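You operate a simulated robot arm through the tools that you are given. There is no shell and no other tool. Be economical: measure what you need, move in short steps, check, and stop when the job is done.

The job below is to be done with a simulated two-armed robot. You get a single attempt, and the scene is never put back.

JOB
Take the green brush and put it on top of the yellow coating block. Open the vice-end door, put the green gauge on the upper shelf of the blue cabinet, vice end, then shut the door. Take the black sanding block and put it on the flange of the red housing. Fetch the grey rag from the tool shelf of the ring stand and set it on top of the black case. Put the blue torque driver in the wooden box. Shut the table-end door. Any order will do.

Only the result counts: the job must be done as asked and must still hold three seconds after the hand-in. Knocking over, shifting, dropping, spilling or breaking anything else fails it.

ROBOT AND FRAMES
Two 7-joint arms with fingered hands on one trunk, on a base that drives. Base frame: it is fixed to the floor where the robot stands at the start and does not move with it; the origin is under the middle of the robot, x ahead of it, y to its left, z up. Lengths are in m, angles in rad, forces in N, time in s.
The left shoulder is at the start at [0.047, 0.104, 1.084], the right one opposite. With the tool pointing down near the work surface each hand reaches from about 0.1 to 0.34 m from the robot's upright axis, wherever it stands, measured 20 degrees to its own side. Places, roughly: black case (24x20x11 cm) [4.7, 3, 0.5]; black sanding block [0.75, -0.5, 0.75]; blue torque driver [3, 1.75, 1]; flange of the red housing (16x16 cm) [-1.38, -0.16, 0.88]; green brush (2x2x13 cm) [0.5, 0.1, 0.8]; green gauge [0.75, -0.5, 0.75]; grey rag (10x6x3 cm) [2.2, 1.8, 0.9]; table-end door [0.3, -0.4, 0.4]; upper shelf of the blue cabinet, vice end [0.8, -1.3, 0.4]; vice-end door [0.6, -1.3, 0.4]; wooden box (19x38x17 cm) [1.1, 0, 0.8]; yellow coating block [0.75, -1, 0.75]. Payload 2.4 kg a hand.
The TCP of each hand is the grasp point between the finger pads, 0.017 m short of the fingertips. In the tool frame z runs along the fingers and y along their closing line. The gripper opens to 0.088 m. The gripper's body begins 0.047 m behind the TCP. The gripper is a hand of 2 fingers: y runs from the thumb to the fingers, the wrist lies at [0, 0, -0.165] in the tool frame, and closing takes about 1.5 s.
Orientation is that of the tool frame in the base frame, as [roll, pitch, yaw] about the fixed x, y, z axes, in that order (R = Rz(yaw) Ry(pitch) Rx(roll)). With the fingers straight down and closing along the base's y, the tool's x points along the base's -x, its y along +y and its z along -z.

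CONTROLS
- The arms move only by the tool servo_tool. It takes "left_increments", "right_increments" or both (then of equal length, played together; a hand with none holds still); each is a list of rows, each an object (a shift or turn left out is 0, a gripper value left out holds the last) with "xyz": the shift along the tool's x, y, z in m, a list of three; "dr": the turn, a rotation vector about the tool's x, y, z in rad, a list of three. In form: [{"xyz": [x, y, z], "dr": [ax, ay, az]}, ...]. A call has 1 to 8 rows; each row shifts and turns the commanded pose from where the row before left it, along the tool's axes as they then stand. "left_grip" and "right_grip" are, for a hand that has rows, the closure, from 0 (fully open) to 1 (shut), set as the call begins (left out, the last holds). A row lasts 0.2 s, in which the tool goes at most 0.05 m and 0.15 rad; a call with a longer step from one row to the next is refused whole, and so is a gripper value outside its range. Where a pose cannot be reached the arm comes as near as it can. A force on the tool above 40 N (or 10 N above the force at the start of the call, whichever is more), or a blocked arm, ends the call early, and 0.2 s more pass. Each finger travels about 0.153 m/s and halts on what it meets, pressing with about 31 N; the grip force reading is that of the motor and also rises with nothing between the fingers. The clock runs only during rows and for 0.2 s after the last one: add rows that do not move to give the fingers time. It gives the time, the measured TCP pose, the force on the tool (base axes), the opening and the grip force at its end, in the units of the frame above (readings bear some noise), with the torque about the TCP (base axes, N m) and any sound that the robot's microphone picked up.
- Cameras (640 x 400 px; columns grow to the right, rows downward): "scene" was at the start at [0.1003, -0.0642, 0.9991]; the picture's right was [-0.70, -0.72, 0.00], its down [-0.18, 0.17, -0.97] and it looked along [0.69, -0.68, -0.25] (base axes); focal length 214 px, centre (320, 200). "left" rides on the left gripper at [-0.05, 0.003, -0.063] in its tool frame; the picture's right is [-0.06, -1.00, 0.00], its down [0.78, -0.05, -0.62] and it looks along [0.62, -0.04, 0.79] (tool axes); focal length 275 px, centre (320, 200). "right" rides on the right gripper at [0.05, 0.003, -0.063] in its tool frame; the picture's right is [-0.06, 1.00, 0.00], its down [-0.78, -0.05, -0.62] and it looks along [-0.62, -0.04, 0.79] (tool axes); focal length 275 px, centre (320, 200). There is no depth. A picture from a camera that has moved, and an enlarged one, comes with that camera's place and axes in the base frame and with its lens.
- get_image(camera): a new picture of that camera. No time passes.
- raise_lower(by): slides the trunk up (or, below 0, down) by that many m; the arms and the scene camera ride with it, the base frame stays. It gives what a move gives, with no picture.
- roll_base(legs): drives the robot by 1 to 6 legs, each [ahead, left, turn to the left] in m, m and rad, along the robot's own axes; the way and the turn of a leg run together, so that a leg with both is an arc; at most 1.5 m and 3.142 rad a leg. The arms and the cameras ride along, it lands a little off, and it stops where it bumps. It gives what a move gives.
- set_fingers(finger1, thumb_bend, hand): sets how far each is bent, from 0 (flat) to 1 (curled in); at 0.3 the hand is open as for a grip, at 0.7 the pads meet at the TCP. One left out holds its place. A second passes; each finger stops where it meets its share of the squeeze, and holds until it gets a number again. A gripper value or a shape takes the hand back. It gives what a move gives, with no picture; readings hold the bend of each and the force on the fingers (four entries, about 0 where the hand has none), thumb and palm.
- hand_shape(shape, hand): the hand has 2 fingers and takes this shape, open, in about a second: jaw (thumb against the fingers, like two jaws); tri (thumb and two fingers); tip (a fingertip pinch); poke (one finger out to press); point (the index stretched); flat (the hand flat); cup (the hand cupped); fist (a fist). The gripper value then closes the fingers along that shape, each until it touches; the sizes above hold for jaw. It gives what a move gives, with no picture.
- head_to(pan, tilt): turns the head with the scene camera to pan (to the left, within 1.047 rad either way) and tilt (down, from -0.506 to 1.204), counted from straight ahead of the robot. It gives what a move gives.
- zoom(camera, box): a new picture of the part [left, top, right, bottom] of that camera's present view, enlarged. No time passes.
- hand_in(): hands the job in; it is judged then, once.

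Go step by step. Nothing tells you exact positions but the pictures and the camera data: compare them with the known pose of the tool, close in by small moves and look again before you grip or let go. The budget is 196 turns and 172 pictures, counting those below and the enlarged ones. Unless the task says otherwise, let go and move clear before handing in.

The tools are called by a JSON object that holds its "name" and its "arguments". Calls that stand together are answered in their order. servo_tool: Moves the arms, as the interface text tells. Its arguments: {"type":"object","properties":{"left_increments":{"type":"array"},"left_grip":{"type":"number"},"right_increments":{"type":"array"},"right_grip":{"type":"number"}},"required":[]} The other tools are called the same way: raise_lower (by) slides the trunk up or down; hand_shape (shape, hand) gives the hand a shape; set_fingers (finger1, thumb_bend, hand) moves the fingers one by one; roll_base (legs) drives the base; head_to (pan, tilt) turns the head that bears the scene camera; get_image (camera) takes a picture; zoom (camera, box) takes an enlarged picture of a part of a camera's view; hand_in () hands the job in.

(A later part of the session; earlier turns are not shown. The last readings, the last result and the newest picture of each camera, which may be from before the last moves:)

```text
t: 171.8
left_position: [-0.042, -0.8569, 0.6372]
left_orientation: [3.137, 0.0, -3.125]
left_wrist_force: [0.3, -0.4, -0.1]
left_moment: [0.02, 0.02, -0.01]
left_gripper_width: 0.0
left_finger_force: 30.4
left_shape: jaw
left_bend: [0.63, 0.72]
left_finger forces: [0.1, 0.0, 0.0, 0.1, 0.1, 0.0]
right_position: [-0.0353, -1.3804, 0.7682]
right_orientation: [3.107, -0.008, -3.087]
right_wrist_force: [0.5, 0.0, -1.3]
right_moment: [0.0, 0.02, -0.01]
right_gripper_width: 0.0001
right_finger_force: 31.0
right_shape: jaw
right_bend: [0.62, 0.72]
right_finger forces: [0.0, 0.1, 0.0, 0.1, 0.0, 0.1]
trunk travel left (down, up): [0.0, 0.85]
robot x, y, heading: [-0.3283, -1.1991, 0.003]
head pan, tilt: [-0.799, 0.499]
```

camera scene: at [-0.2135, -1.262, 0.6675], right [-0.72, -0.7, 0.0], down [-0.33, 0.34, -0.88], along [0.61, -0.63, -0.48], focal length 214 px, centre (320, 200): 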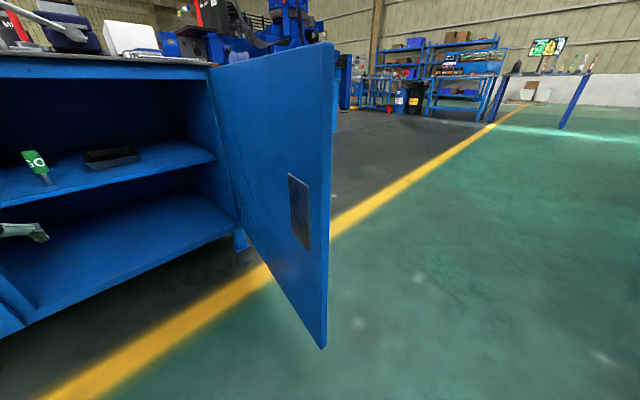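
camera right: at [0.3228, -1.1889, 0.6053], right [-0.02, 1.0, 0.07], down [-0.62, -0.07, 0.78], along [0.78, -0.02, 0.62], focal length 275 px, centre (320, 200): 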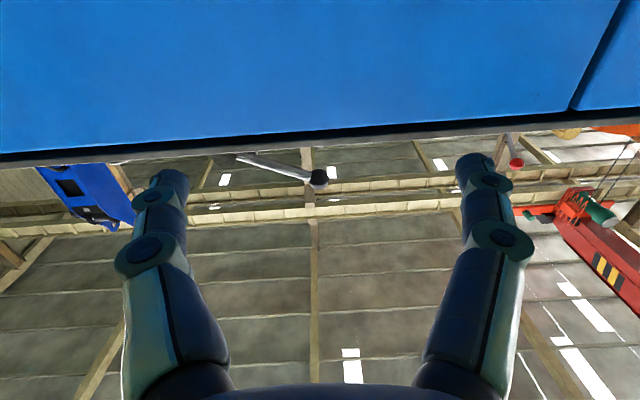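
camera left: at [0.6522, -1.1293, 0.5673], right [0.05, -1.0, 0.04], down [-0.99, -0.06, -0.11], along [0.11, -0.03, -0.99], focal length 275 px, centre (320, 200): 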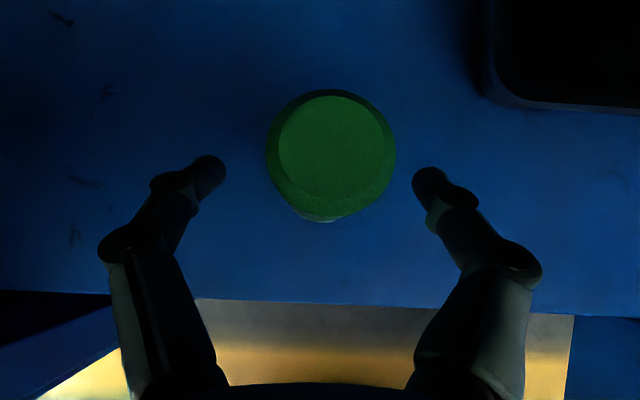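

{"name": "roll_base", "arguments": {"legs": [[-0.23, 0, 0], [0, -0.78, 0], [0.31, 0, 0]]}}

{"name": "head_to", "arguments": {"pan": 0.7, "tilt": 0.5}}

{"name": "get_image", "arguments": {"camera": "scene"}}

```text
t: 179.1
left_position: [0.0375, -1.6406, 0.6371]
left_orientation: [3.137, -0.002, -3.112]
left_wrist_force: [0.2, 0.2, -0.7]
left_moment: [0.03, 0.01, 0.01]
left_gripper_width: 0.0
left_finger_force: 31.2
left_shape: jaw
left_bend: [0.63, 0.72]
left_finger forces: [0.1, 0.0, 0.1, 0.0, 0.0, 0.1]
right_position: [0.0522, -2.1626, 0.7688]
right_orientation: [3.106, -0.01, -3.075]
right_wrist_force: [0.0, 0.2, -0.5]
right_moment: [0.02, 0.01, 0.0]
right_gripper_width: 0.0
right_finger_force: 31.0
right_shape: jaw
right_bend: [0.62, 0.72]
right_finger forces: [0.0, 0.0, 0.1, 0.0, 0.1, 0.0]
trunk travel left (down, up): [0.0, 0.85]
robot x, y, heading: [-0.2413, -1.9854, 0.017]
head pan, tilt: [-0.799, 0.499]
```

```text
t: 180.7
left_position: [0.0382, -1.6397, 0.638]
left_orientation: [3.138, 0.001, -3.112]
left_wrist_force: [-0.4, 0.1, 0.0]
left_moment: [0.0, -0.01, -0.05]
left_gripper_width: 0.0
left_finger_force: 31.4
left_shape: jaw
left_bend: [0.63, 0.72]
left_finger forces: [0.1, 0.0, 0.1, 0.0, 0.1, 0.1]
right_position: [0.0524, -2.1635, 0.7699]
right_orientation: [3.105, -0.009, -3.074]
right_wrist_force: [-0.8, -0.3, -0.3]
right_moment: [-0.02, -0.01, -0.01]
right_gripper_width: 0.0
right_finger_force: 30.9
right_shape: jaw
right_bend: [0.62, 0.72]
right_finger forces: [0.0, 0.1, 0.0, 0.0, 0.0, 0.1]
trunk travel left (down, up): [0.0, 0.85]
robot x, y, heading: [-0.2405, -1.9844, 0.019]
head pan, tilt: [0.7, 0.499]
```

```text
78 pictures are left
camera scene: at [-0.1229, -1.9238, 0.6675], right [0.66, -0.76, 0.0], down [-0.36, -0.31, -0.88], along [0.66, 0.57, -0.48], focal length 214 px, centre (320, 200)
```

scene: 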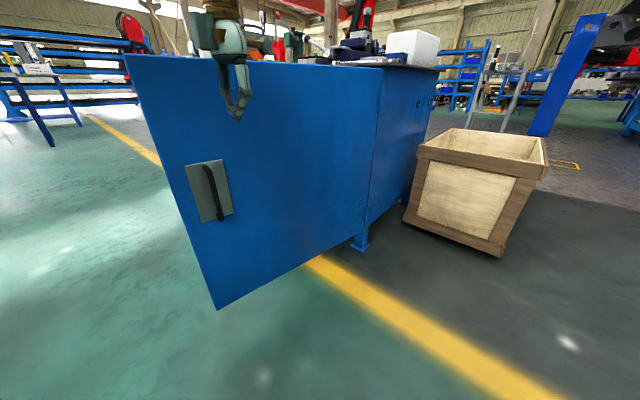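

Hinge at about (0.56, −1.575), door length 0.6. I push along the closing arc.

{"name": "roll_base", "arguments": {"legs": [[0.042, 0.14, -0.018], [0.055, 0.159, 0], [0.105, 0.129, 0]]}}

{"name": "get_image", "arguments": {"camera": "scene"}}

```text
t: 184.1
left_position: [0.2508, -1.2233, 0.6383]
left_orientation: [3.138, 0.0, -3.138]
left_wrist_force: [-0.1, -0.3, 0.2]
left_moment: [-0.01, 0.05, 0.0]
left_gripper_width: 0.0
left_finger_force: 30.5
left_shape: jaw
left_bend: [0.63, 0.72]
left_finger forces: [0.1, 0.1, 0.0, 0.0, 0.0, 0.0]
right_position: [0.2519, -1.7475, 0.7689]
right_orientation: [3.106, -0.009, -3.098]
right_wrist_force: [0.0, -0.2, 0.1]
right_moment: [0.01, 0.02, 0.02]
right_gripper_width: 0.0001
right_finger_force: 30.7
right_shape: jaw
right_bend: [0.62, 0.72]
right_finger forces: [0.0, 0.0, 0.0, 0.0, 0.1, 0.0]
trunk travel left (down, up): [0.0, 0.85]
robot x, y, heading: [-0.0339, -1.5616, -0.013]
head pan, tilt: [0.7, 0.499]
```

```text
77 pictures are left
camera scene: at [0.0825, -1.5038, 0.6675], right [0.64, -0.77, 0.0], down [-0.37, -0.3, -0.88], along [0.68, 0.56, -0.48], focal length 214 px, centre (320, 200)
```

scene: 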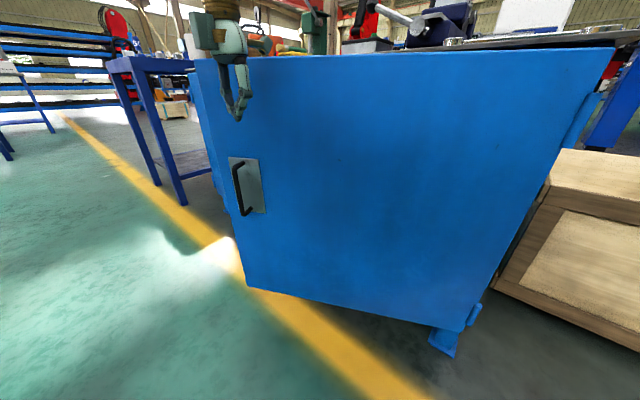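

Closing well. I continue the arc.

{"name": "roll_base", "arguments": {"legs": [[0.14, 0.095, 0.013], [0.085, 0.025, 0]]}}

{"name": "get_image", "arguments": {"camera": "scene"}}

```text
t: 186.3
left_position: [0.4702, -1.103, 0.638]
left_orientation: [3.137, 0.0, -3.124]
left_wrist_force: [0.3, -0.4, 0.2]
left_moment: [-0.01, 0.0, 0.0]
left_gripper_width: 0.0001
left_finger_force: 31.2
left_shape: jaw
left_bend: [0.63, 0.72]
left_finger forces: [0.0, 0.0, 0.1, 0.0, 0.0, 0.0]
right_position: [0.477, -1.6254, 0.7684]
right_orientation: [3.106, -0.008, -3.088]
right_wrist_force: [-0.2, 0.8, -0.1]
right_moment: [0.0, 0.01, -0.01]
right_gripper_width: 0.0001
right_finger_force: 30.9
right_shape: jaw
right_bend: [0.62, 0.72]
right_finger forces: [0.0, 0.1, 0.1, 0.0, 0.0, 0.0]
trunk travel left (down, up): [0.0, 0.85]
robot x, y, heading: [0.1849, -1.446, 0.003]
head pan, tilt: [0.7, 0.499]
```

```text
76 pictures are left
camera scene: at [0.305, -1.3846, 0.6675], right [0.65, -0.76, 0.0], down [-0.37, -0.31, -0.88], along [0.67, 0.57, -0.48], focal length 214 px, centre (320, 200)
```

scene: 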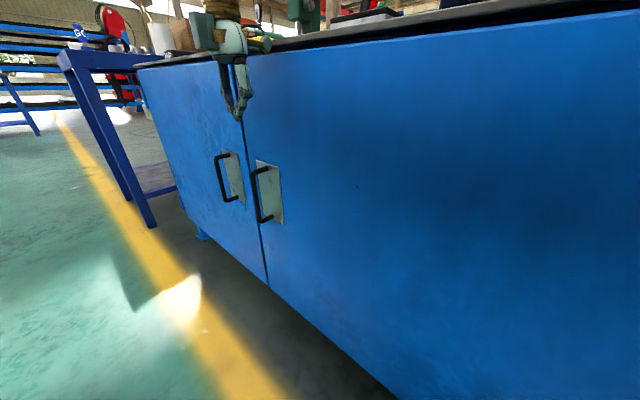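

Nearly closed; a gentle forward push with the left hand until resistance.

{"name": "servo_tool", "arguments": {"left_increments": [{"xyz": [-0.015, 0, 0]}, {"xyz": [-0.015, 0, 0]}, {"xyz": [-0.015, 0, 0]}, {"xyz": [-0.015, 0, 0]}, {"xyz": [-0.015, 0, 0]}, {"xyz": [-0.01, 0, 0]}]}}

{"name": "get_image", "arguments": {"camera": "scene"}}

```text
t: 186.7
left_position: [0.4757, -1.1039, 0.6377]
left_orientation: [3.137, -0.017, -3.122]
left_wrist_force: [-24.4, -1.9, 8.5]
left_moment: [0.23, -2.48, -0.02]
left_gripper_width: 0.0
left_finger_force: 31.4
left_shape: jaw
left_bend: [0.63, 0.72]
left_finger forces: [0.0, 0.0, 0.0, 0.0, 0.1, 0.0]
right_position: [0.4761, -1.6253, 0.7706]
right_orientation: [3.107, -0.008, -3.083]
right_wrist_force: [-0.9, 0.7, 0.4]
right_moment: [0.03, -0.04, -0.01]
right_gripper_width: 0.0
right_finger_force: 31.1
right_shape: jaw
right_bend: [0.62, 0.72]
right_finger forces: [0.0, 0.1, 0.0, 0.1, 0.0, 0.0]
trunk travel left (down, up): [0.0, 0.85]
robot x, y, heading: [0.1849, -1.4425, 0.006]
head pan, tilt: [0.7, 0.499]
stopped in row 2 (left hand): the force on the tool passed its limit at 62 N (the readings are from after the stop); the commanded pose is now the measured one
```

```text
75 pictures are left
camera scene: at [0.3026, -1.3844, 0.6681], right [0.65, -0.76, 0.0], down [-0.36, -0.31, -0.88], along [0.67, 0.57, -0.48], focal length 214 px, centre (320, 200)
```

scene: 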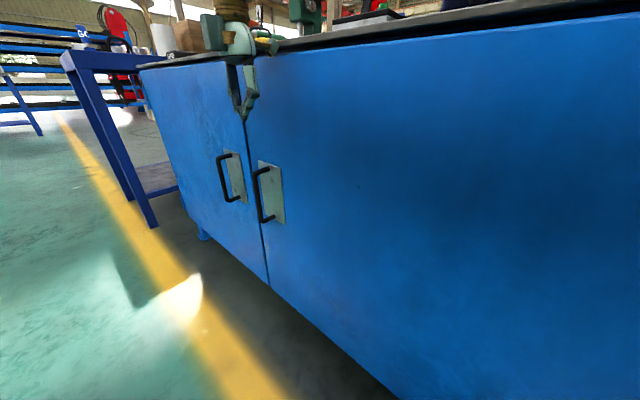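

The left wrist camera touched the table-top edge, not necessarily the door. I back off and look closely at the door gap.

{"name": "roll_base", "arguments": {"legs": [[-0.15, 0, 0]]}}

{"name": "zoom", "arguments": {"camera": "scene", "box": [100, 40, 420, 240]}}

```text
t: 188.1
left_position: [0.3249, -1.1039, 0.6373]
left_orientation: [3.139, -0.016, -3.123]
left_wrist_force: [0.0, -0.2, 0.4]
left_moment: [-0.01, -0.01, 0.0]
left_gripper_width: 0.0
left_finger_force: 30.8
left_shape: jaw
left_bend: [0.63, 0.72]
left_finger forces: [0.0, 0.1, 0.0, 0.1, 0.0, 0.1]
right_position: [0.3241, -1.625, 0.7684]
right_orientation: [3.107, -0.01, -3.084]
right_wrist_force: [-1.2, -0.6, 0.7]
right_moment: [0.03, 0.0, 0.0]
right_gripper_width: 0.0
right_finger_force: 31.6
right_shape: jaw
right_bend: [0.62, 0.72]
right_finger forces: [0.0, 0.1, 0.0, 0.0, 0.0, 0.0]
trunk travel left (down, up): [0.0, 0.85]
robot x, y, heading: [0.0321, -1.4476, 0.008]
head pan, tilt: [0.7, 0.499]
```

```text
2.00 times, centred on (260, 140) of scene
camera zoom: at [0.1506, -1.3852, 0.6675], right [0.65, -0.76, 0.0], down [-0.36, -0.31, -0.88], along [0.67, 0.57, -0.48], focal length 429 px, centre (440, 320)
```

zoom: 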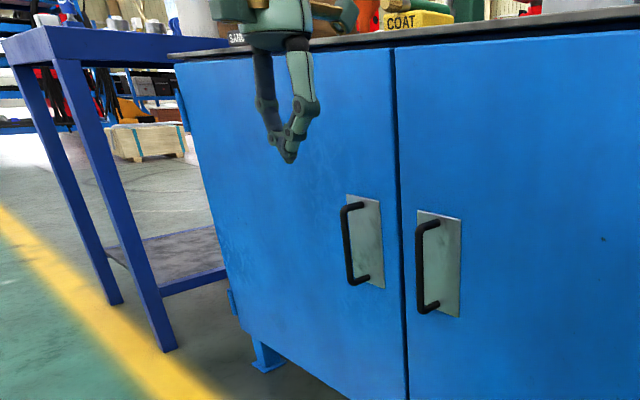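

I'll finish the push with the right hand, whose camera sits on my side. I raise the left hand and lower the right one.

{"name": "servo_tool", "arguments": {"left_increments": [{"xyz": [0, -0.04, -0.03]}, {"xyz": [0, -0.04, -0.03]}, {"xyz": [0, -0.04, -0.04]}, {"xyz": [0, -0.04, -0.04]}, {}], "right_increments": [{"xyz": [0, -0.04, 0]}, {"xyz": [0, -0.04, 0.04]}, {"xyz": [0, -0.04, 0.04]}, {"xyz": [0, -0.02, 0.04]}, {"xyz": [0, 0, 0.01]}]}}

{"name": "roll_base", "arguments": {"legs": [[-0.05, 0.55, 0], [0.18, 0, 0]]}}

{"name": "head_to", "arguments": {"pan": -0.7, "tilt": 0.5}}

{"name": "get_image", "arguments": {"camera": "scene"}}

```text
refused: row 2 steps farther than a row can; nothing moved
```

```text
t: 192.4
left_position: [0.4583, -0.5569, 0.6375]
left_orientation: [3.137, -0.016, -3.129]
left_wrist_force: [0.8, -0.6, -0.1]
left_moment: [0.02, 0.02, 0.01]
left_gripper_width: 0.0
left_finger_force: 31.2
left_shape: jaw
left_bend: [0.63, 0.72]
left_finger forces: [0.0, 0.0, 0.1, 0.1, 0.0, 0.1]
right_position: [0.4534, -1.079, 0.7687]
right_orientation: [3.106, -0.008, -3.093]
right_wrist_force: [-0.1, 0.2, 1.1]
right_moment: [0.02, -0.03, -0.02]
right_gripper_width: 0.0
right_finger_force: 31.0
right_shape: jaw
right_bend: [0.62, 0.72]
right_finger forces: [0.0, 0.0, 0.0, 0.0, 0.0, 0.0]
trunk travel left (down, up): [0.0, 0.85]
robot x, y, heading: [0.1611, -0.9021, -0.004]
head pan, tilt: [0.7, 0.499]
```

```text
t: 193.9
left_position: [0.4582, -0.5575, 0.6371]
left_orientation: [3.138, -0.015, -3.131]
left_wrist_force: [0.4, 0.1, 0.2]
left_moment: [0.0, -0.03, -0.03]
left_gripper_width: 0.0
left_finger_force: 31.4
left_shape: jaw
left_bend: [0.63, 0.72]
left_finger forces: [0.1, 0.0, 0.0, 0.0, 0.0, 0.0]
right_position: [0.4534, -1.0808, 0.7706]
right_orientation: [3.107, -0.009, -3.091]
right_wrist_force: [-0.1, -0.3, -0.3]
right_moment: [0.0, 0.02, -0.02]
right_gripper_width: 0.0
right_finger_force: 31.1
right_shape: jaw
right_bend: [0.62, 0.72]
right_finger forces: [0.1, 0.0, 0.1, 0.0, 0.0, 0.0]
trunk travel left (down, up): [0.0, 0.85]
robot x, y, heading: [0.1659, -0.8951, -0.003]
head pan, tilt: [-0.7, 0.499]
```

```text
73 pictures are left
camera scene: at [0.2816, -0.9544, 0.6675], right [-0.64, -0.76, 0.0], down [-0.37, 0.31, -0.88], along [0.67, -0.57, -0.48], focal length 214 px, centre (320, 200)
```

scene: 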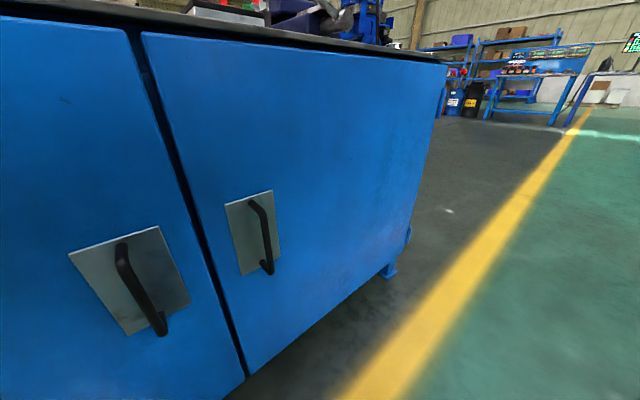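

I lower the right hand in front of the vice-end door and push gently.

{"name": "servo_tool", "arguments": {"right_increments": [{"xyz": [0, -0.03, 0.03]}, {"xyz": [0, -0.03, 0.035]}, {"xyz": [0, 0, 0.045]}, {"xyz": [0, 0, 0.02]}, {"xyz": [-0.025, 0, 0]}, {"xyz": [-0.02, 0, 0]}, {}]}}

{"name": "servo_tool", "arguments": {"right_increments": [{"xyz": [-0.01, 0, 0]}, {"xyz": [-0.01, 0, 0]}, {"xyz": [-0.01, 0, 0]}, {"xyz": [-0.01, 0, 0]}, {"xyz": [-0.01, 0, 0]}, {"xyz": [-0.01, 0, 0]}]}}

{"name": "get_image", "arguments": {"camera": "scene"}}

```text
t: 195.5
left_position: [0.4577, -0.5563, 0.6385]
left_orientation: [3.137, -0.014, -3.128]
left_wrist_force: [-0.1, -0.2, -0.1]
left_moment: [0.04, 0.01, 0.0]
left_gripper_width: 0.0002
left_finger_force: 31.2
left_shape: jaw
left_bend: [0.63, 0.72]
left_finger forces: [0.1, 0.0, 0.0, 0.1, 0.1, 0.0]
right_position: [0.5174, -1.1397, 0.6412]
right_orientation: [3.108, -0.007, -3.092]
right_wrist_force: [-0.1, 0.2, 0.0]
right_moment: [-0.01, 0.0, 0.0]
right_gripper_width: 0.0
right_finger_force: 30.5
right_shape: jaw
right_bend: [0.62, 0.72]
right_finger forces: [0.0, 0.0, 0.0, 0.0, 0.1, 0.1]
right hand out of reach, approached as far as the arm can: row 3, 4
trunk travel left (down, up): [0.0, 0.85]
robot x, y, heading: [0.1627, -0.9003, -0.0]
head pan, tilt: [-0.7, 0.499]
```

```text
t: 196.2
left_position: [0.4578, -0.5583, 0.638]
left_orientation: [3.138, -0.013, -3.132]
left_wrist_force: [0.0, -1.1, 0.5]
left_moment: [0.02, 0.03, -0.01]
left_gripper_width: 0.0001
left_finger_force: 31.5
left_shape: jaw
left_bend: [0.63, 0.72]
left_finger forces: [0.1, 0.0, 0.1, 0.0, 0.1, 0.0]
right_position: [0.5287, -1.1387, 0.6403]
right_orientation: [3.107, -0.023, -3.088]
right_wrist_force: [-24.8, 1.3, 6.7]
right_moment: [-0.1, -1.73, -0.03]
right_gripper_width: 0.0002
right_finger_force: 31.2
right_shape: jaw
right_bend: [0.62, 0.72]
right_finger forces: [0.0, 0.0, 0.0, 0.0, 0.0, 24.7]
trunk travel left (down, up): [0.0, 0.85]
robot x, y, heading: [0.1637, -0.8977, -0.001]
head pan, tilt: [-0.7, 0.499]
stopped in row 3 (right hand): the force on the tool passed its limit at 51 N (the readings are from after the stop); the commanded pose is now the measured one
```

```text
72 pictures are left
camera scene: at [0.2793, -0.9546, 0.668], right [-0.65, -0.76, 0.0], down [-0.36, 0.31, -0.88], along [0.67, -0.57, -0.48], focal length 214 px, centre (320, 200)
```

scene: 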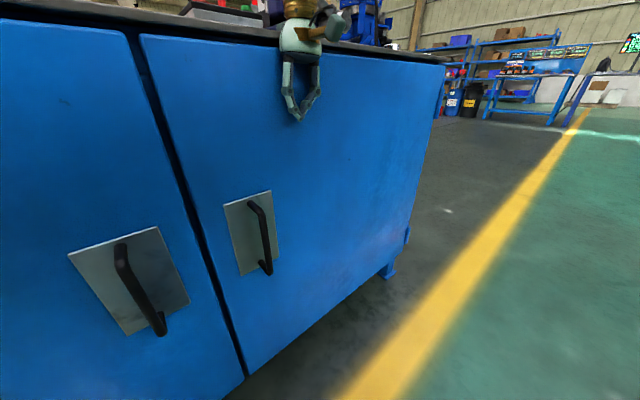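

The contact was at the table-top edge (palm), so I can't be sure the doors are fully seated. I tilt the fingers forward and push with the tips below the slab.

{"name": "servo_tool", "arguments": {"right_increments": [{"xyz": [0.05, 0, 0]}, {"xyz": [0.02, 0, 0]}, {"dr": [0, -0.15, 0]}, {"dr": [0, -0.15, 0]}, {"dr": [0, -0.15, 0]}, {"dr": [0, -0.15, 0]}, {}]}}

{"name": "servo_tool", "arguments": {"right_increments": [{"xyz": [-0.0165, 0, 0.0113]}, {"xyz": [-0.0165, 0, 0.0113]}, {"xyz": [-0.0165, 0, 0.0113]}, {"xyz": [-0.008, 0, 0.006]}, {"xyz": [-0.008, 0, 0.006]}, {"xyz": [-0.008, 0, 0.006]}, {"xyz": [-0.008, 0, 0.006]}]}}

{"name": "get_image", "arguments": {"camera": "scene"}}

```text
t: 197.8
left_position: [0.4562, -0.5584, 0.637]
left_orientation: [3.139, -0.014, -3.131]
left_wrist_force: [0.6, -0.1, -0.2]
left_moment: [0.02, -0.02, -0.02]
left_gripper_width: 0.0
left_finger_force: 30.9
left_shape: jaw
left_bend: [0.63, 0.72]
left_finger forces: [0.0, 0.0, 0.0, 0.1, 0.0, 0.1]
right_position: [0.5309, -1.1866, 0.657]
right_orientation: [3.099, 0.573, -3.114]
right_wrist_force: [-32.8, 4.3, -13.1]
right_moment: [-0.04, 0.61, 0.31]
right_gripper_width: 0.0003
right_finger_force: 30.8
right_shape: jaw
right_bend: [0.68, 0.72]
right_finger forces: [61.9, 0.0, 0.0, 0.1, 0.1, 0.0]
right hand out of reach, approached as far as the arm can: row 2, 3, 4, 5, 6
trunk travel left (down, up): [0.0, 0.85]
robot x, y, heading: [0.1618, -0.8978, -0.002]
head pan, tilt: [-0.7, 0.499]
```

```text
t: 198.1
left_position: [0.4572, -0.5585, 0.6379]
left_orientation: [3.14, -0.014, -3.135]
left_wrist_force: [0.4, -0.1, 0.4]
left_moment: [0.04, 0.0, 0.03]
left_gripper_width: 0.0001
left_finger_force: 31.6
left_shape: jaw
left_bend: [0.63, 0.72]
left_finger forces: [0.0, 0.0, 0.0, 0.0, 0.0, 0.1]
right_position: [0.5309, -1.1851, 0.6555]
right_orientation: [3.1, 0.558, -3.116]
right_wrist_force: [-15.5, 1.7, 3.1]
right_moment: [0.06, 0.2, 0.13]
right_gripper_width: 0.0003
right_finger_force: 30.8
right_shape: jaw
right_bend: [0.71, 0.72]
right_finger forces: [0.1, 0.0, 0.0, 0.0, 0.0, 0.0]
trunk travel left (down, up): [0.0, 0.85]
robot x, y, heading: [0.1631, -0.8954, -0.007]
head pan, tilt: [-0.7, 0.499]
stopped in row 1 (right hand): the force on the tool passed its limit at 63 N (the readings are from after the stop); the commanded pose is now the measured one
```

```text
71 pictures are left
camera scene: at [0.2795, -0.9548, 0.6679], right [-0.65, -0.76, 0.0], down [-0.36, 0.31, -0.88], along [0.67, -0.57, -0.48], focal length 214 px, centre (320, 200)
```

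scene: 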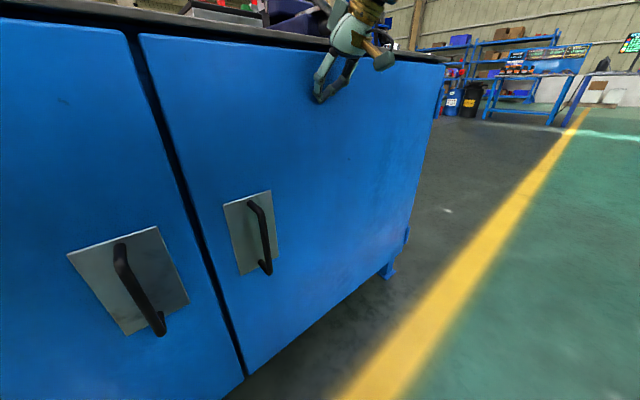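

The vice-end door takes 60 N at the fingertips without moving: it is seated. I verify the table-end door the same way.

{"name": "roll_base", "arguments": {"legs": [[-0.06, 0, 0], [0, 0.36, 0], [0.03, 0, 0]]}}

{"name": "servo_tool", "arguments": {"right_increments": [{"xyz": [-0.0085, 0, 0.0053]}, {"xyz": [-0.0085, 0, 0.0053]}, {"xyz": [-0.0085, 0, 0.0053]}, {"xyz": [-0.0085, 0, 0.0053]}, {"xyz": [-0.0085, 0, 0.0053]}, {"xyz": [-0.0085, 0, 0.0053]}, {"xyz": [-0.0085, 0, 0.0053]}]}}

{"name": "get_image", "arguments": {"camera": "scene"}}

```text
t: 201.4
left_position: [0.4265, -0.1907, 0.6379]
left_orientation: [3.138, -0.016, -3.129]
left_wrist_force: [0.1, -0.6, -0.3]
left_moment: [-0.03, 0.01, 0.01]
left_gripper_width: 0.0
left_finger_force: 31.3
left_shape: jaw
left_bend: [0.63, 0.72]
left_finger forces: [0.0, 0.1, 0.0, 0.1, 0.0, 0.1]
right_position: [0.5032, -0.8178, 0.6548]
right_orientation: [3.099, 0.562, -3.11]
right_wrist_force: [0.2, -0.3, -0.1]
right_moment: [0.03, -0.02, -0.01]
right_gripper_width: 0.0
right_finger_force: 30.9
right_shape: jaw
right_bend: [0.71, 0.72]
right_finger forces: [0.0, 0.0, 0.1, 0.0, 0.0, 0.0]
trunk travel left (down, up): [0.0, 0.85]
robot x, y, heading: [0.1328, -0.5334, -0.004]
head pan, tilt: [-0.7, 0.499]
```

```text
t: 202.3
left_position: [0.4259, -0.1907, 0.6394]
left_orientation: [3.137, -0.014, -3.132]
left_wrist_force: [-0.2, 0.5, -0.4]
left_moment: [0.0, 0.0, 0.03]
left_gripper_width: 0.0001
left_finger_force: 31.3
left_shape: jaw
left_bend: [0.63, 0.72]
left_finger forces: [0.0, 0.0, 0.1, 0.0, 0.0, 0.0]
right_position: [0.5321, -0.8161, 0.6544]
right_orientation: [3.099, 0.545, -3.11]
right_wrist_force: [-18.9, 0.7, 4.7]
right_moment: [0.03, 0.18, 0.15]
right_gripper_width: 0.0
right_finger_force: 30.6
right_shape: jaw
right_bend: [0.72, 0.72]
right_finger forces: [0.0, 0.1, 0.0, 0.0, 0.0, 0.0]
trunk travel left (down, up): [0.0, 0.85]
robot x, y, heading: [0.1336, -0.5288, -0.004]
head pan, tilt: [-0.7, 0.499]
stopped in row 4 (right hand): the force on the tool passed its limit at 52 N (the readings are from after the stop); the commanded pose is now the measured one
```

```text
70 pictures are left
camera scene: at [0.2488, -0.5882, 0.6678], right [-0.65, -0.76, 0.0], down [-0.36, 0.31, -0.88], along [0.67, -0.57, -0.48], focal length 214 px, centre (320, 200)
```

scene: 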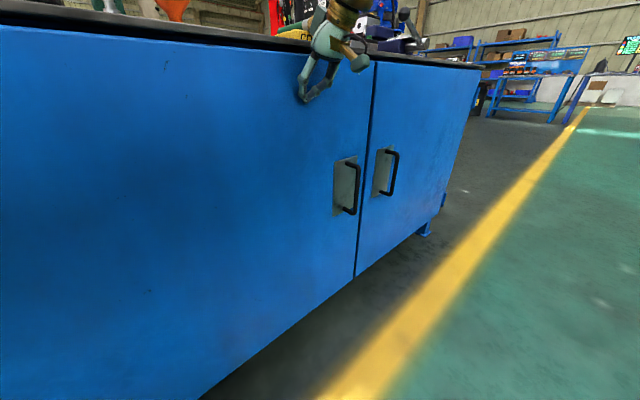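

Both doors are shut and coplanar. Next is the sanding block: I back off, raise the trunk, open the left hand.

{"name": "roll_base", "arguments": {"legs": [[-0.3, 0, 0]]}}

{"name": "raise_lower", "arguments": {"by": 0.3}}

{"name": "servo_tool", "arguments": {"left_increments": [{"xyz": [0, -0.045, 0]}, {"xyz": [0, -0.045, 0]}, {"xyz": [0, -0.045, 0]}, {"xyz": [0, -0.045, 0]}, {"xyz": [0, -0.045, 0]}, {"xyz": [-0.04, 0, -0.02]}, {"xyz": [-0.03, 0, -0.02]}, {}], "right_increments": [{"xyz": [0.03, 0, -0.03]}, {"xyz": [0.03, 0, -0.03]}, {"xyz": [0.03, 0, -0.03]}, {"dr": [0, 0.14, 0]}, {"dr": [0, 0.14, 0]}, {"dr": [0, 0.14, 0]}, {"dr": [0, 0.12, 0]}, {}], "left_grip": 0.0}}

{"name": "head_to", "arguments": {"pan": 0.1, "tilt": 0.5}}

{"name": "get_image", "arguments": {"camera": "scene"}}

```text
t: 204.4
left_position: [0.1233, -0.192, 0.638]
left_orientation: [3.139, -0.016, -3.135]
left_wrist_force: [-0.2, 0.0, 0.3]
left_moment: [-0.04, -0.04, 0.02]
left_gripper_width: 0.0
left_finger_force: 31.2
left_shape: jaw
left_bend: [0.63, 0.72]
left_finger forces: [0.1, 0.1, 0.0, 0.0, 0.0, 0.1]
right_position: [0.2277, -0.8162, 0.6538]
right_orientation: [3.099, 0.546, -3.111]
right_wrist_force: [0.3, 0.3, 0.9]
right_moment: [-0.01, -0.05, -0.02]
right_gripper_width: 0.0
right_finger_force: 31.6
right_shape: jaw
right_bend: [0.71, 0.72]
right_finger forces: [0.0, 0.0, 0.1, 0.1, 0.0, 0.1]
trunk travel left (down, up): [0.0, 0.85]
robot x, y, heading: [-0.1742, -0.5301, -0.006]
head pan, tilt: [-0.7, 0.499]
```

```text
t: 207.4
left_position: [0.1231, -0.1904, 0.9375]
left_orientation: [3.139, -0.016, -3.132]
left_wrist_force: [-0.4, 0.0, -0.3]
left_moment: [-0.03, 0.02, 0.0]
left_gripper_width: 0.0001
left_finger_force: 30.7
left_shape: jaw
left_bend: [0.63, 0.72]
left_finger forces: [0.0, 0.0, 0.0, 0.0, 0.0, 0.1]
right_position: [0.2284, -0.8154, 0.9537]
right_orientation: [3.101, 0.545, -3.112]
right_wrist_force: [-0.2, 0.5, -0.7]
right_moment: [-0.01, 0.0, -0.05]
right_gripper_width: 0.0002
right_finger_force: 31.5
right_shape: jaw
right_bend: [0.71, 0.72]
right_finger forces: [0.0, 0.1, 0.0, 0.0, 0.0, 0.1]
trunk travel left (down, up): [-0.3, 0.55]
robot x, y, heading: [-0.1713, -0.5264, -0.004]
head pan, tilt: [-0.7, 0.499]
```

```text
t: 209.2
left_position: [0.1944, -0.4147, 0.9766]
left_orientation: [3.137, -0.015, -3.135]
left_wrist_force: [0.2, 0.0, -0.9]
left_moment: [0.01, 0.02, 0.02]
left_gripper_width: 0.0882
left_finger_force: 0.1
left_shape: jaw
left_bend: [0.3, 0.3]
left_finger forces: [0.0, 0.0, 0.1, 0.0, 0.1, 0.0]
right_position: [0.1113, -0.8283, 0.986]
right_orientation: [3.106, 0.006, -3.091]
right_wrist_force: [0.2, -0.5, -0.7]
right_moment: [0.02, 0.01, 0.01]
right_gripper_width: 0.0002
right_finger_force: 30.2
right_shape: jaw
right_bend: [0.71, 0.72]
right_finger forces: [0.1, 0.0, 0.0, 0.0, 0.1, 0.0]
right hand out of reach, approached as far as the arm can: row 3
trunk travel left (down, up): [-0.3, 0.55]
robot x, y, heading: [-0.1749, -0.5279, -0.009]
head pan, tilt: [-0.7, 0.499]
```

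```text
t: 210.3
left_position: [0.1954, -0.4138, 0.9752]
left_orientation: [3.139, -0.016, -3.132]
left_wrist_force: [-0.4, -0.3, 0.6]
left_moment: [0.03, -0.01, -0.02]
left_gripper_width: 0.088
left_finger_force: 0.0
left_shape: jaw
left_bend: [0.3, 0.3]
left_finger forces: [0.0, 0.0, 0.1, 0.0, 0.0, 0.0]
right_position: [0.1107, -0.8288, 0.986]
right_orientation: [3.107, 0.007, -3.091]
right_wrist_force: [1.0, 0.0, 0.0]
right_moment: [0.0, 0.0, -0.03]
right_gripper_width: 0.0
right_finger_force: 31.2
right_shape: jaw
right_bend: [0.71, 0.72]
right_finger forces: [0.1, 0.0, 0.0, 0.1, 0.1, 0.0]
trunk travel left (down, up): [-0.3, 0.55]
robot x, y, heading: [-0.1754, -0.5308, -0.007]
head pan, tilt: [0.099, 0.499]
```

```text
69 pictures are left
camera scene: at [-0.0485, -0.5197, 0.9613], right [0.09, -1.0, 0.0], down [-0.48, -0.04, -0.88], along [0.87, 0.08, -0.48], focal length 214 px, centre (320, 200)
```

scene: 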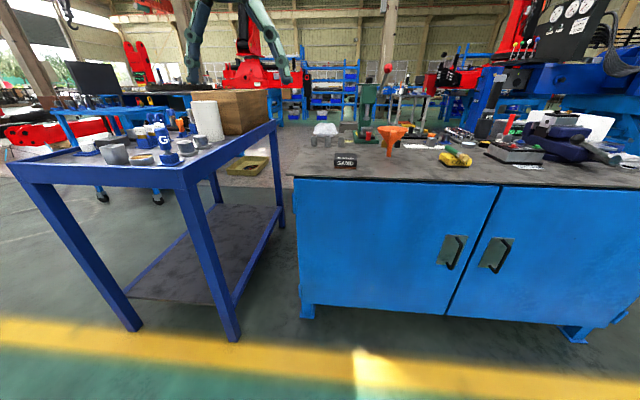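

{"name": "roll_base", "arguments": {"legs": [[0, -0.127, 0.007], [0.42, 0, 0]]}}

{"name": "get_image", "arguments": {"camera": "left"}}

{"name": "zoom", "arguments": {"camera": "scene", "box": [160, 80, 400, 270]}}

```text
t: 213.8
left_position: [0.6118, -0.5463, 0.9763]
left_orientation: [3.138, -0.016, -3.13]
left_wrist_force: [0.5, -0.7, 0.3]
left_moment: [0.03, 0.0, 0.01]
left_gripper_width: 0.0882
left_finger_force: 0.1
left_shape: jaw
left_bend: [0.3, 0.3]
left_finger forces: [0.0, 0.0, 0.1, 0.0, 0.0, 0.0]
right_position: [0.5305, -0.9596, 0.9866]
right_orientation: [3.106, 0.007, -3.089]
right_wrist_force: [0.2, 0.0, -0.5]
right_moment: [-0.02, 0.01, 0.01]
right_gripper_width: 0.0
right_finger_force: 30.7
right_shape: jaw
right_bend: [0.71, 0.72]
right_finger forces: [0.1, 0.0, 0.0, 0.0, 0.1, 0.0]
trunk travel left (down, up): [-0.3, 0.55]
robot x, y, heading: [0.2415, -0.6633, -0.002]
head pan, tilt: [0.099, 0.499]
```

```text
68 pictures are left
camera left: at [0.6635, -0.5415, 1.0377], right [0.07, -1.0, 0.0], down [-0.77, -0.06, 0.63], along [-0.63, -0.04, -0.78], focal length 275 px, centre (320, 200)
```

left: 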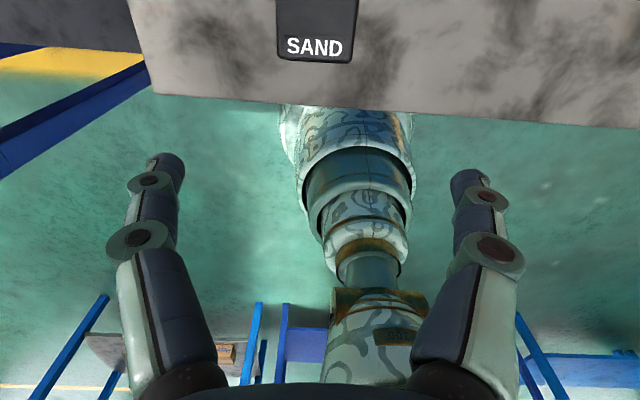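

```text
2.11 times, centred on (280, 175) of scene
camera zoom: at [0.369, -0.6515, 0.9613], right [0.1, -1.0, 0.0], down [-0.48, -0.05, -0.88], along [0.87, 0.08, -0.48], focal length 452 px, centre (404, 253)
```

zoom: 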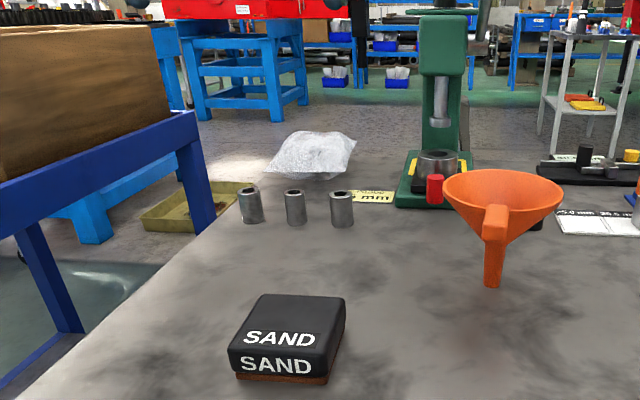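

The block is at (0.628, −0.540), 6.8 cm wide. I centre over it and lower with the trunk.

{"name": "servo_tool", "arguments": {"left_increments": [{"xyz": [-0.017, 0.006, 0]}, {"xyz": [0, 0, 0.04]}, {"xyz": [0, 0, 0.04]}, {}]}}

{"name": "raise_lower", "arguments": {"by": -0.1}}

{"name": "get_image", "arguments": {"camera": "left"}}

```text
t: 214.8
left_position: [0.6287, -0.5391, 0.895]
left_orientation: [3.139, -0.016, -3.131]
left_wrist_force: [-1.0, -0.5, -0.1]
left_moment: [0.02, 0.0, 0.0]
left_gripper_width: 0.088
left_finger_force: 0.1
left_shape: jaw
left_bend: [0.3, 0.3]
left_finger forces: [0.0, 0.0, 0.0, 0.0, 0.1, 0.0]
right_position: [0.5288, -0.96, 0.9871]
right_orientation: [3.106, 0.007, -3.09]
right_wrist_force: [0.2, 0.0, 0.0]
right_moment: [-0.02, 0.04, 0.01]
right_gripper_width: 0.0
right_finger_force: 31.4
right_shape: jaw
right_bend: [0.71, 0.72]
right_finger forces: [0.1, 0.1, 0.0, 0.0, 0.0, 0.0]
trunk travel left (down, up): [-0.3, 0.55]
robot x, y, heading: [0.2436, -0.6584, 0.0]
head pan, tilt: [0.099, 0.499]
```

```text
t: 216.1
left_position: [0.6273, -0.5386, 0.7971]
left_orientation: [3.138, -0.014, -3.132]
left_wrist_force: [0.0, -0.7, 0.0]
left_moment: [0.0, 0.02, 0.04]
left_gripper_width: 0.0878
left_finger_force: 0.2
left_shape: jaw
left_bend: [0.3, 0.3]
left_finger forces: [0.0, 0.0, 0.0, 0.0, 0.0, 0.0]
right_position: [0.5293, -0.9598, 0.8857]
right_orientation: [3.106, 0.006, -3.09]
right_wrist_force: [-0.2, 0.4, -0.6]
right_moment: [-0.01, 0.01, -0.02]
right_gripper_width: 0.0
right_finger_force: 31.0
right_shape: jaw
right_bend: [0.71, 0.72]
right_finger forces: [0.0, 0.0, 0.0, 0.0, 0.1, 0.0]
trunk travel left (down, up): [-0.2, 0.65]
robot x, y, heading: [0.2472, -0.6652, -0.005]
head pan, tilt: [0.099, 0.499]
```

```text
66 pictures are left
camera left: at [0.679, -0.535, 0.8577], right [0.07, -1.0, 0.0], down [-0.77, -0.06, 0.63], along [-0.63, -0.04, -0.78], focal length 275 px, centre (320, 200)
```

left: 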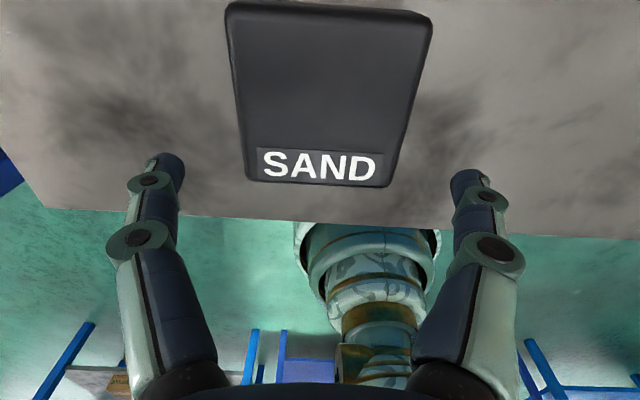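

I shift 1 cm forward and lower around the block.

{"name": "servo_tool", "arguments": {"left_increments": [{"xyz": [-0.01, -0.002, 0]}, {"xyz": [0, 0, 0.025]}, {"xyz": [0, 0, 0.02]}, {"xyz": [0, 0, 0.008]}, {}]}}

{"name": "get_image", "arguments": {"camera": "left"}}

```text
t: 217.3
left_position: [0.6359, -0.5393, 0.7423]
left_orientation: [3.138, -0.015, -3.131]
left_wrist_force: [0.3, 0.2, -0.3]
left_moment: [0.01, -0.05, 0.02]
left_gripper_width: 0.0881
left_finger_force: 0.1
left_shape: jaw
left_bend: [0.3, 0.3]
left_finger forces: [0.1, 0.0, 0.0, 0.0, 0.0, 0.0]
right_position: [0.5305, -0.9591, 0.8871]
right_orientation: [3.108, 0.006, -3.09]
right_wrist_force: [0.1, -0.4, -0.1]
right_moment: [0.0, -0.02, 0.0]
right_gripper_width: 0.0001
right_finger_force: 30.9
right_shape: jaw
right_bend: [0.71, 0.72]
right_finger forces: [0.1, 0.0, 0.0, 0.0, 0.0, 0.1]
trunk travel left (down, up): [-0.2, 0.65]
robot x, y, heading: [0.2467, -0.6623, -0.006]
head pan, tilt: [0.099, 0.499]
```

```text
65 pictures are left
camera left: at [0.6879, -0.5353, 0.8042], right [0.07, -1.0, 0.0], down [-0.77, -0.06, 0.63], along [-0.63, -0.04, -0.78], focal length 275 px, centre (320, 200)
```

left: 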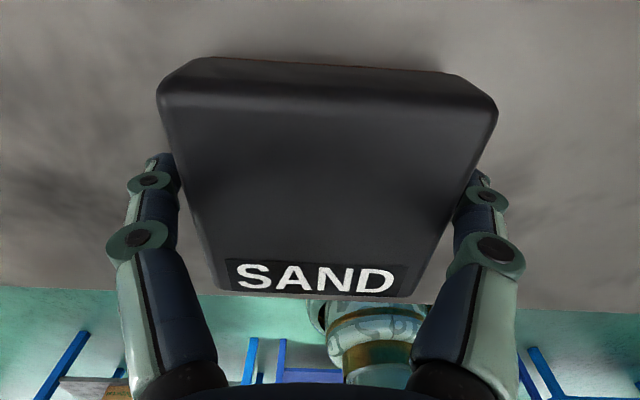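

Block is between the fingers. I close and lift.

{"name": "servo_tool", "arguments": {"left_increments": [{}, {}, {}, {}, {}, {}], "left_grip": 1.0}}

{"name": "raise_lower", "arguments": {"by": 0.2}}

{"name": "get_image", "arguments": {"camera": "left"}}

```text
t: 218.7
left_position: [0.6367, -0.5394, 0.7428]
left_orientation: [3.138, -0.015, -3.131]
left_wrist_force: [-0.1, -0.3, 0.8]
left_moment: [0.02, -0.02, 0.01]
left_gripper_width: 0.0681
left_finger_force: 31.2
left_shape: jaw
left_bend: [0.63, 0.58]
left_finger forces: [26.1, 0.1, 0.0, 0.0, 26.1, 0.0]
right_position: [0.5283, -0.9595, 0.8863]
right_orientation: [3.107, 0.006, -3.091]
right_wrist_force: [-0.1, -0.4, -0.4]
right_moment: [0.0, -0.01, 0.0]
right_gripper_width: 0.0003
right_finger_force: 30.4
right_shape: jaw
right_bend: [0.71, 0.72]
right_finger forces: [0.0, 0.0, 0.1, 0.0, 0.0, 0.1]
trunk travel left (down, up): [-0.2, 0.65]
robot x, y, heading: [0.2441, -0.6571, -0.008]
head pan, tilt: [0.099, 0.499]
```

```text
t: 220.9
left_position: [0.6365, -0.5406, 0.9417]
left_orientation: [3.139, -0.016, -3.131]
left_wrist_force: [0.5, 0.1, -0.9]
left_moment: [-0.02, -0.01, -0.02]
left_gripper_width: 0.0681
left_finger_force: 30.9
left_shape: jaw
left_bend: [0.63, 0.58]
left_finger forces: [26.1, 0.0, 0.0, 0.0, 26.0, 0.1]
right_position: [0.5293, -0.9616, 1.0861]
right_orientation: [3.106, 0.008, -3.09]
right_wrist_force: [-0.2, -0.5, -0.8]
right_moment: [0.0, -0.03, -0.02]
right_gripper_width: 0.0
right_finger_force: 31.0
right_shape: jaw
right_bend: [0.71, 0.72]
right_finger forces: [0.0, 0.0, 0.1, 0.0, 0.1, 0.1]
trunk travel left (down, up): [-0.4, 0.45]
robot x, y, heading: [0.2404, -0.6627, -0.006]
head pan, tilt: [0.099, 0.499]
```

```text
64 pictures are left
camera left: at [0.6884, -0.5368, 1.0039], right [0.07, -1.0, 0.0], down [-0.77, -0.06, 0.63], along [-0.63, -0.04, -0.78], focal length 275 px, centre (320, 200)
```

left: 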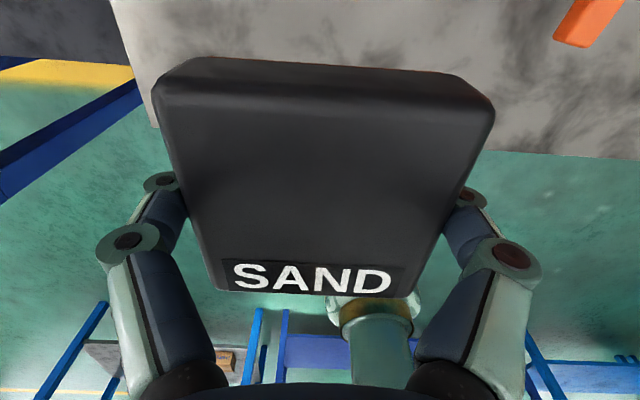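

Held. I back away from the cabinet, turn around and look for the red housing.

{"name": "roll_base", "arguments": {"legs": [[-0.45, 0.1, 0], [0, 0, 3.1]]}}

{"name": "head_to", "arguments": {"pan": 0.0, "tilt": 0.35}}

{"name": "get_image", "arguments": {"camera": "scene"}}

```text
t: 230.9
left_position: [-0.6008, -0.6736, 0.9424]
left_orientation: [3.138, -0.016, -0.01]
left_wrist_force: [-0.4, -0.3, -1.5]
left_moment: [-0.04, -0.01, 0.01]
left_gripper_width: 0.0679
left_finger_force: 30.7
left_shape: jaw
left_bend: [0.63, 0.58]
left_finger forces: [26.0, 0.0, 0.0, 0.0, 26.0, 0.1]
right_position: [-0.4853, -0.2564, 1.0867]
right_orientation: [3.105, 0.006, 0.034]
right_wrist_force: [1.0, -0.3, -0.1]
right_moment: [0.01, 0.01, 0.0]
right_gripper_width: 0.0
right_finger_force: 31.2
right_shape: jaw
right_bend: [0.71, 0.72]
right_finger forces: [0.1, 0.1, 0.0, 0.1, 0.0, 0.0]
trunk travel left (down, up): [-0.4, 0.45]
robot x, y, heading: [-0.202, -0.5594, 3.115]
head pan, tilt: [0.099, 0.499]
```

```text
t: 231.7
left_position: [-0.5999, -0.6755, 0.9422]
left_orientation: [3.137, -0.016, -0.011]
left_wrist_force: [-0.8, 0.0, -1.0]
left_moment: [-0.02, -0.03, 0.0]
left_gripper_width: 0.0681
left_finger_force: 31.1
left_shape: jaw
left_bend: [0.63, 0.58]
left_finger forces: [26.0, 0.0, 0.0, 0.1, 25.9, 0.0]
right_position: [-0.4845, -0.2567, 1.086]
right_orientation: [3.107, 0.007, 0.036]
right_wrist_force: [-0.3, 0.7, 0.5]
right_moment: [-0.03, 0.01, -0.02]
right_gripper_width: 0.0
right_finger_force: 30.8
right_shape: jaw
right_bend: [0.71, 0.72]
right_finger forces: [0.0, 0.0, 0.0, 0.0, 0.0, 0.0]
trunk travel left (down, up): [-0.4, 0.45]
robot x, y, heading: [-0.2063, -0.5617, 3.121]
head pan, tilt: [0.0, 0.351]
```

```text
63 pictures are left
camera scene: at [-0.3278, -0.5577, 1.0754], right [0.02, 1.0, 0.0], down [0.34, -0.01, -0.94], along [-0.94, 0.02, -0.34], focal length 214 px, centre (320, 200)
```

scene: 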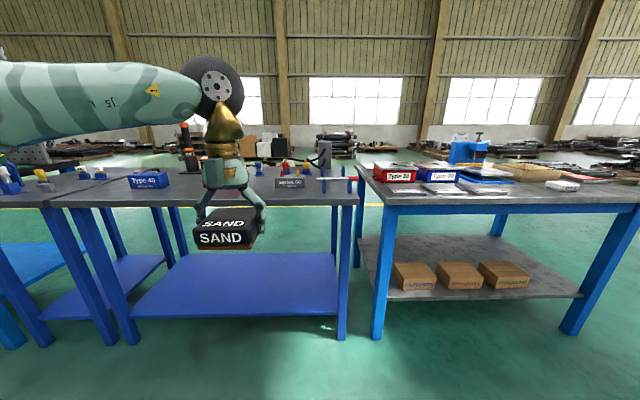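

The red housing ("Type 30") is at the right table, about (−1.38, −0.16). I drive closer and look.

{"name": "roll_base", "arguments": {"legs": [[0.45, -0.25, 0.02]]}}

{"name": "head_to", "arguments": {"pan": -0.3, "tilt": 0.4}}

{"name": "get_image", "arguments": {"camera": "scene"}}

{"name": "zoom", "arguments": {"camera": "scene", "box": [260, 120, 460, 260]}}

```text
t: 234.7
left_position: [-1.0485, -0.4339, 0.9422]
left_orientation: [3.137, -0.017, 0.016]
left_wrist_force: [0.1, 0.1, -1.4]
left_moment: [0.01, 0.0, 0.0]
left_gripper_width: 0.0677
left_finger_force: 30.9
left_shape: jaw
left_bend: [0.63, 0.58]
left_finger forces: [26.0, 0.1, 0.1, 0.0, 26.0, 0.0]
right_position: [-0.9428, -0.0148, 1.0862]
right_orientation: [3.106, 0.006, 0.059]
right_wrist_force: [0.9, 0.7, 0.2]
right_moment: [0.01, -0.01, -0.04]
right_gripper_width: 0.0
right_finger_force: 30.7
right_shape: jaw
right_bend: [0.71, 0.72]
right_finger forces: [0.0, 0.0, 0.0, 0.1, 0.0, 0.0]
trunk travel left (down, up): [-0.4, 0.45]
robot x, y, heading: [-0.6523, -0.3092, -3.138]
head pan, tilt: [0.0, 0.351]
```

```text
t: 235.5
left_position: [-1.0476, -0.4341, 0.9419]
left_orientation: [3.137, -0.015, 0.016]
left_wrist_force: [-0.2, -0.2, -1.2]
left_moment: [0.01, 0.0, 0.0]
left_gripper_width: 0.068
left_finger_force: 30.6
left_shape: jaw
left_bend: [0.63, 0.58]
left_finger forces: [26.0, 0.0, 0.0, 0.0, 25.9, 0.1]
right_position: [-0.9439, -0.0138, 1.087]
right_orientation: [3.105, 0.008, 0.06]
right_wrist_force: [-0.6, 0.0, 0.3]
right_moment: [-0.02, 0.02, 0.02]
right_gripper_width: 0.0
right_finger_force: 31.0
right_shape: jaw
right_bend: [0.71, 0.72]
right_finger forces: [0.0, 0.0, 0.1, 0.0, 0.0, 0.0]
trunk travel left (down, up): [-0.4, 0.45]
robot x, y, heading: [-0.6528, -0.31, -3.137]
head pan, tilt: [-0.3, 0.4]
```

```text
62 pictures are left
camera scene: at [-0.7744, -0.2838, 1.071], right [0.29, 0.96, 0.0], down [0.37, -0.11, -0.92], along [-0.88, 0.27, -0.39], focal length 214 px, centre (320, 200)
```

scene: 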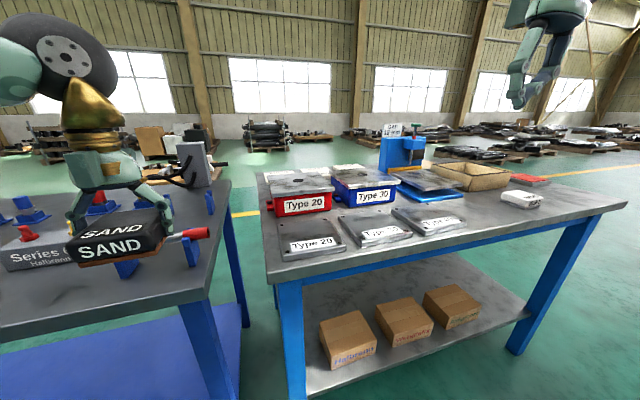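

```text
2.86 times, centred on (360, 190) of scene
camera zoom: at [-0.7744, -0.2838, 1.071], right [0.29, 0.96, 0.0], down [0.37, -0.11, -0.92], along [-0.88, 0.27, -0.39], focal length 613 px, centre (206, 229)
```

zoom: 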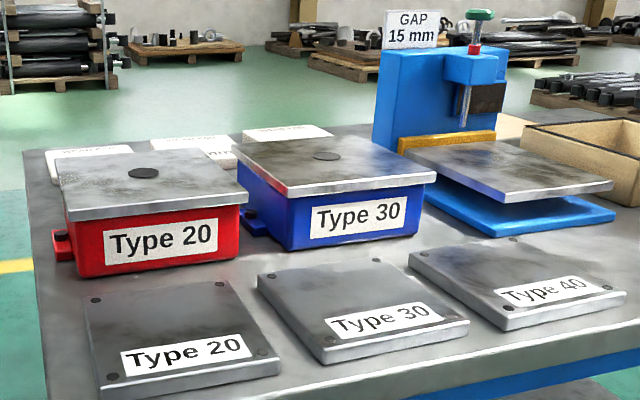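

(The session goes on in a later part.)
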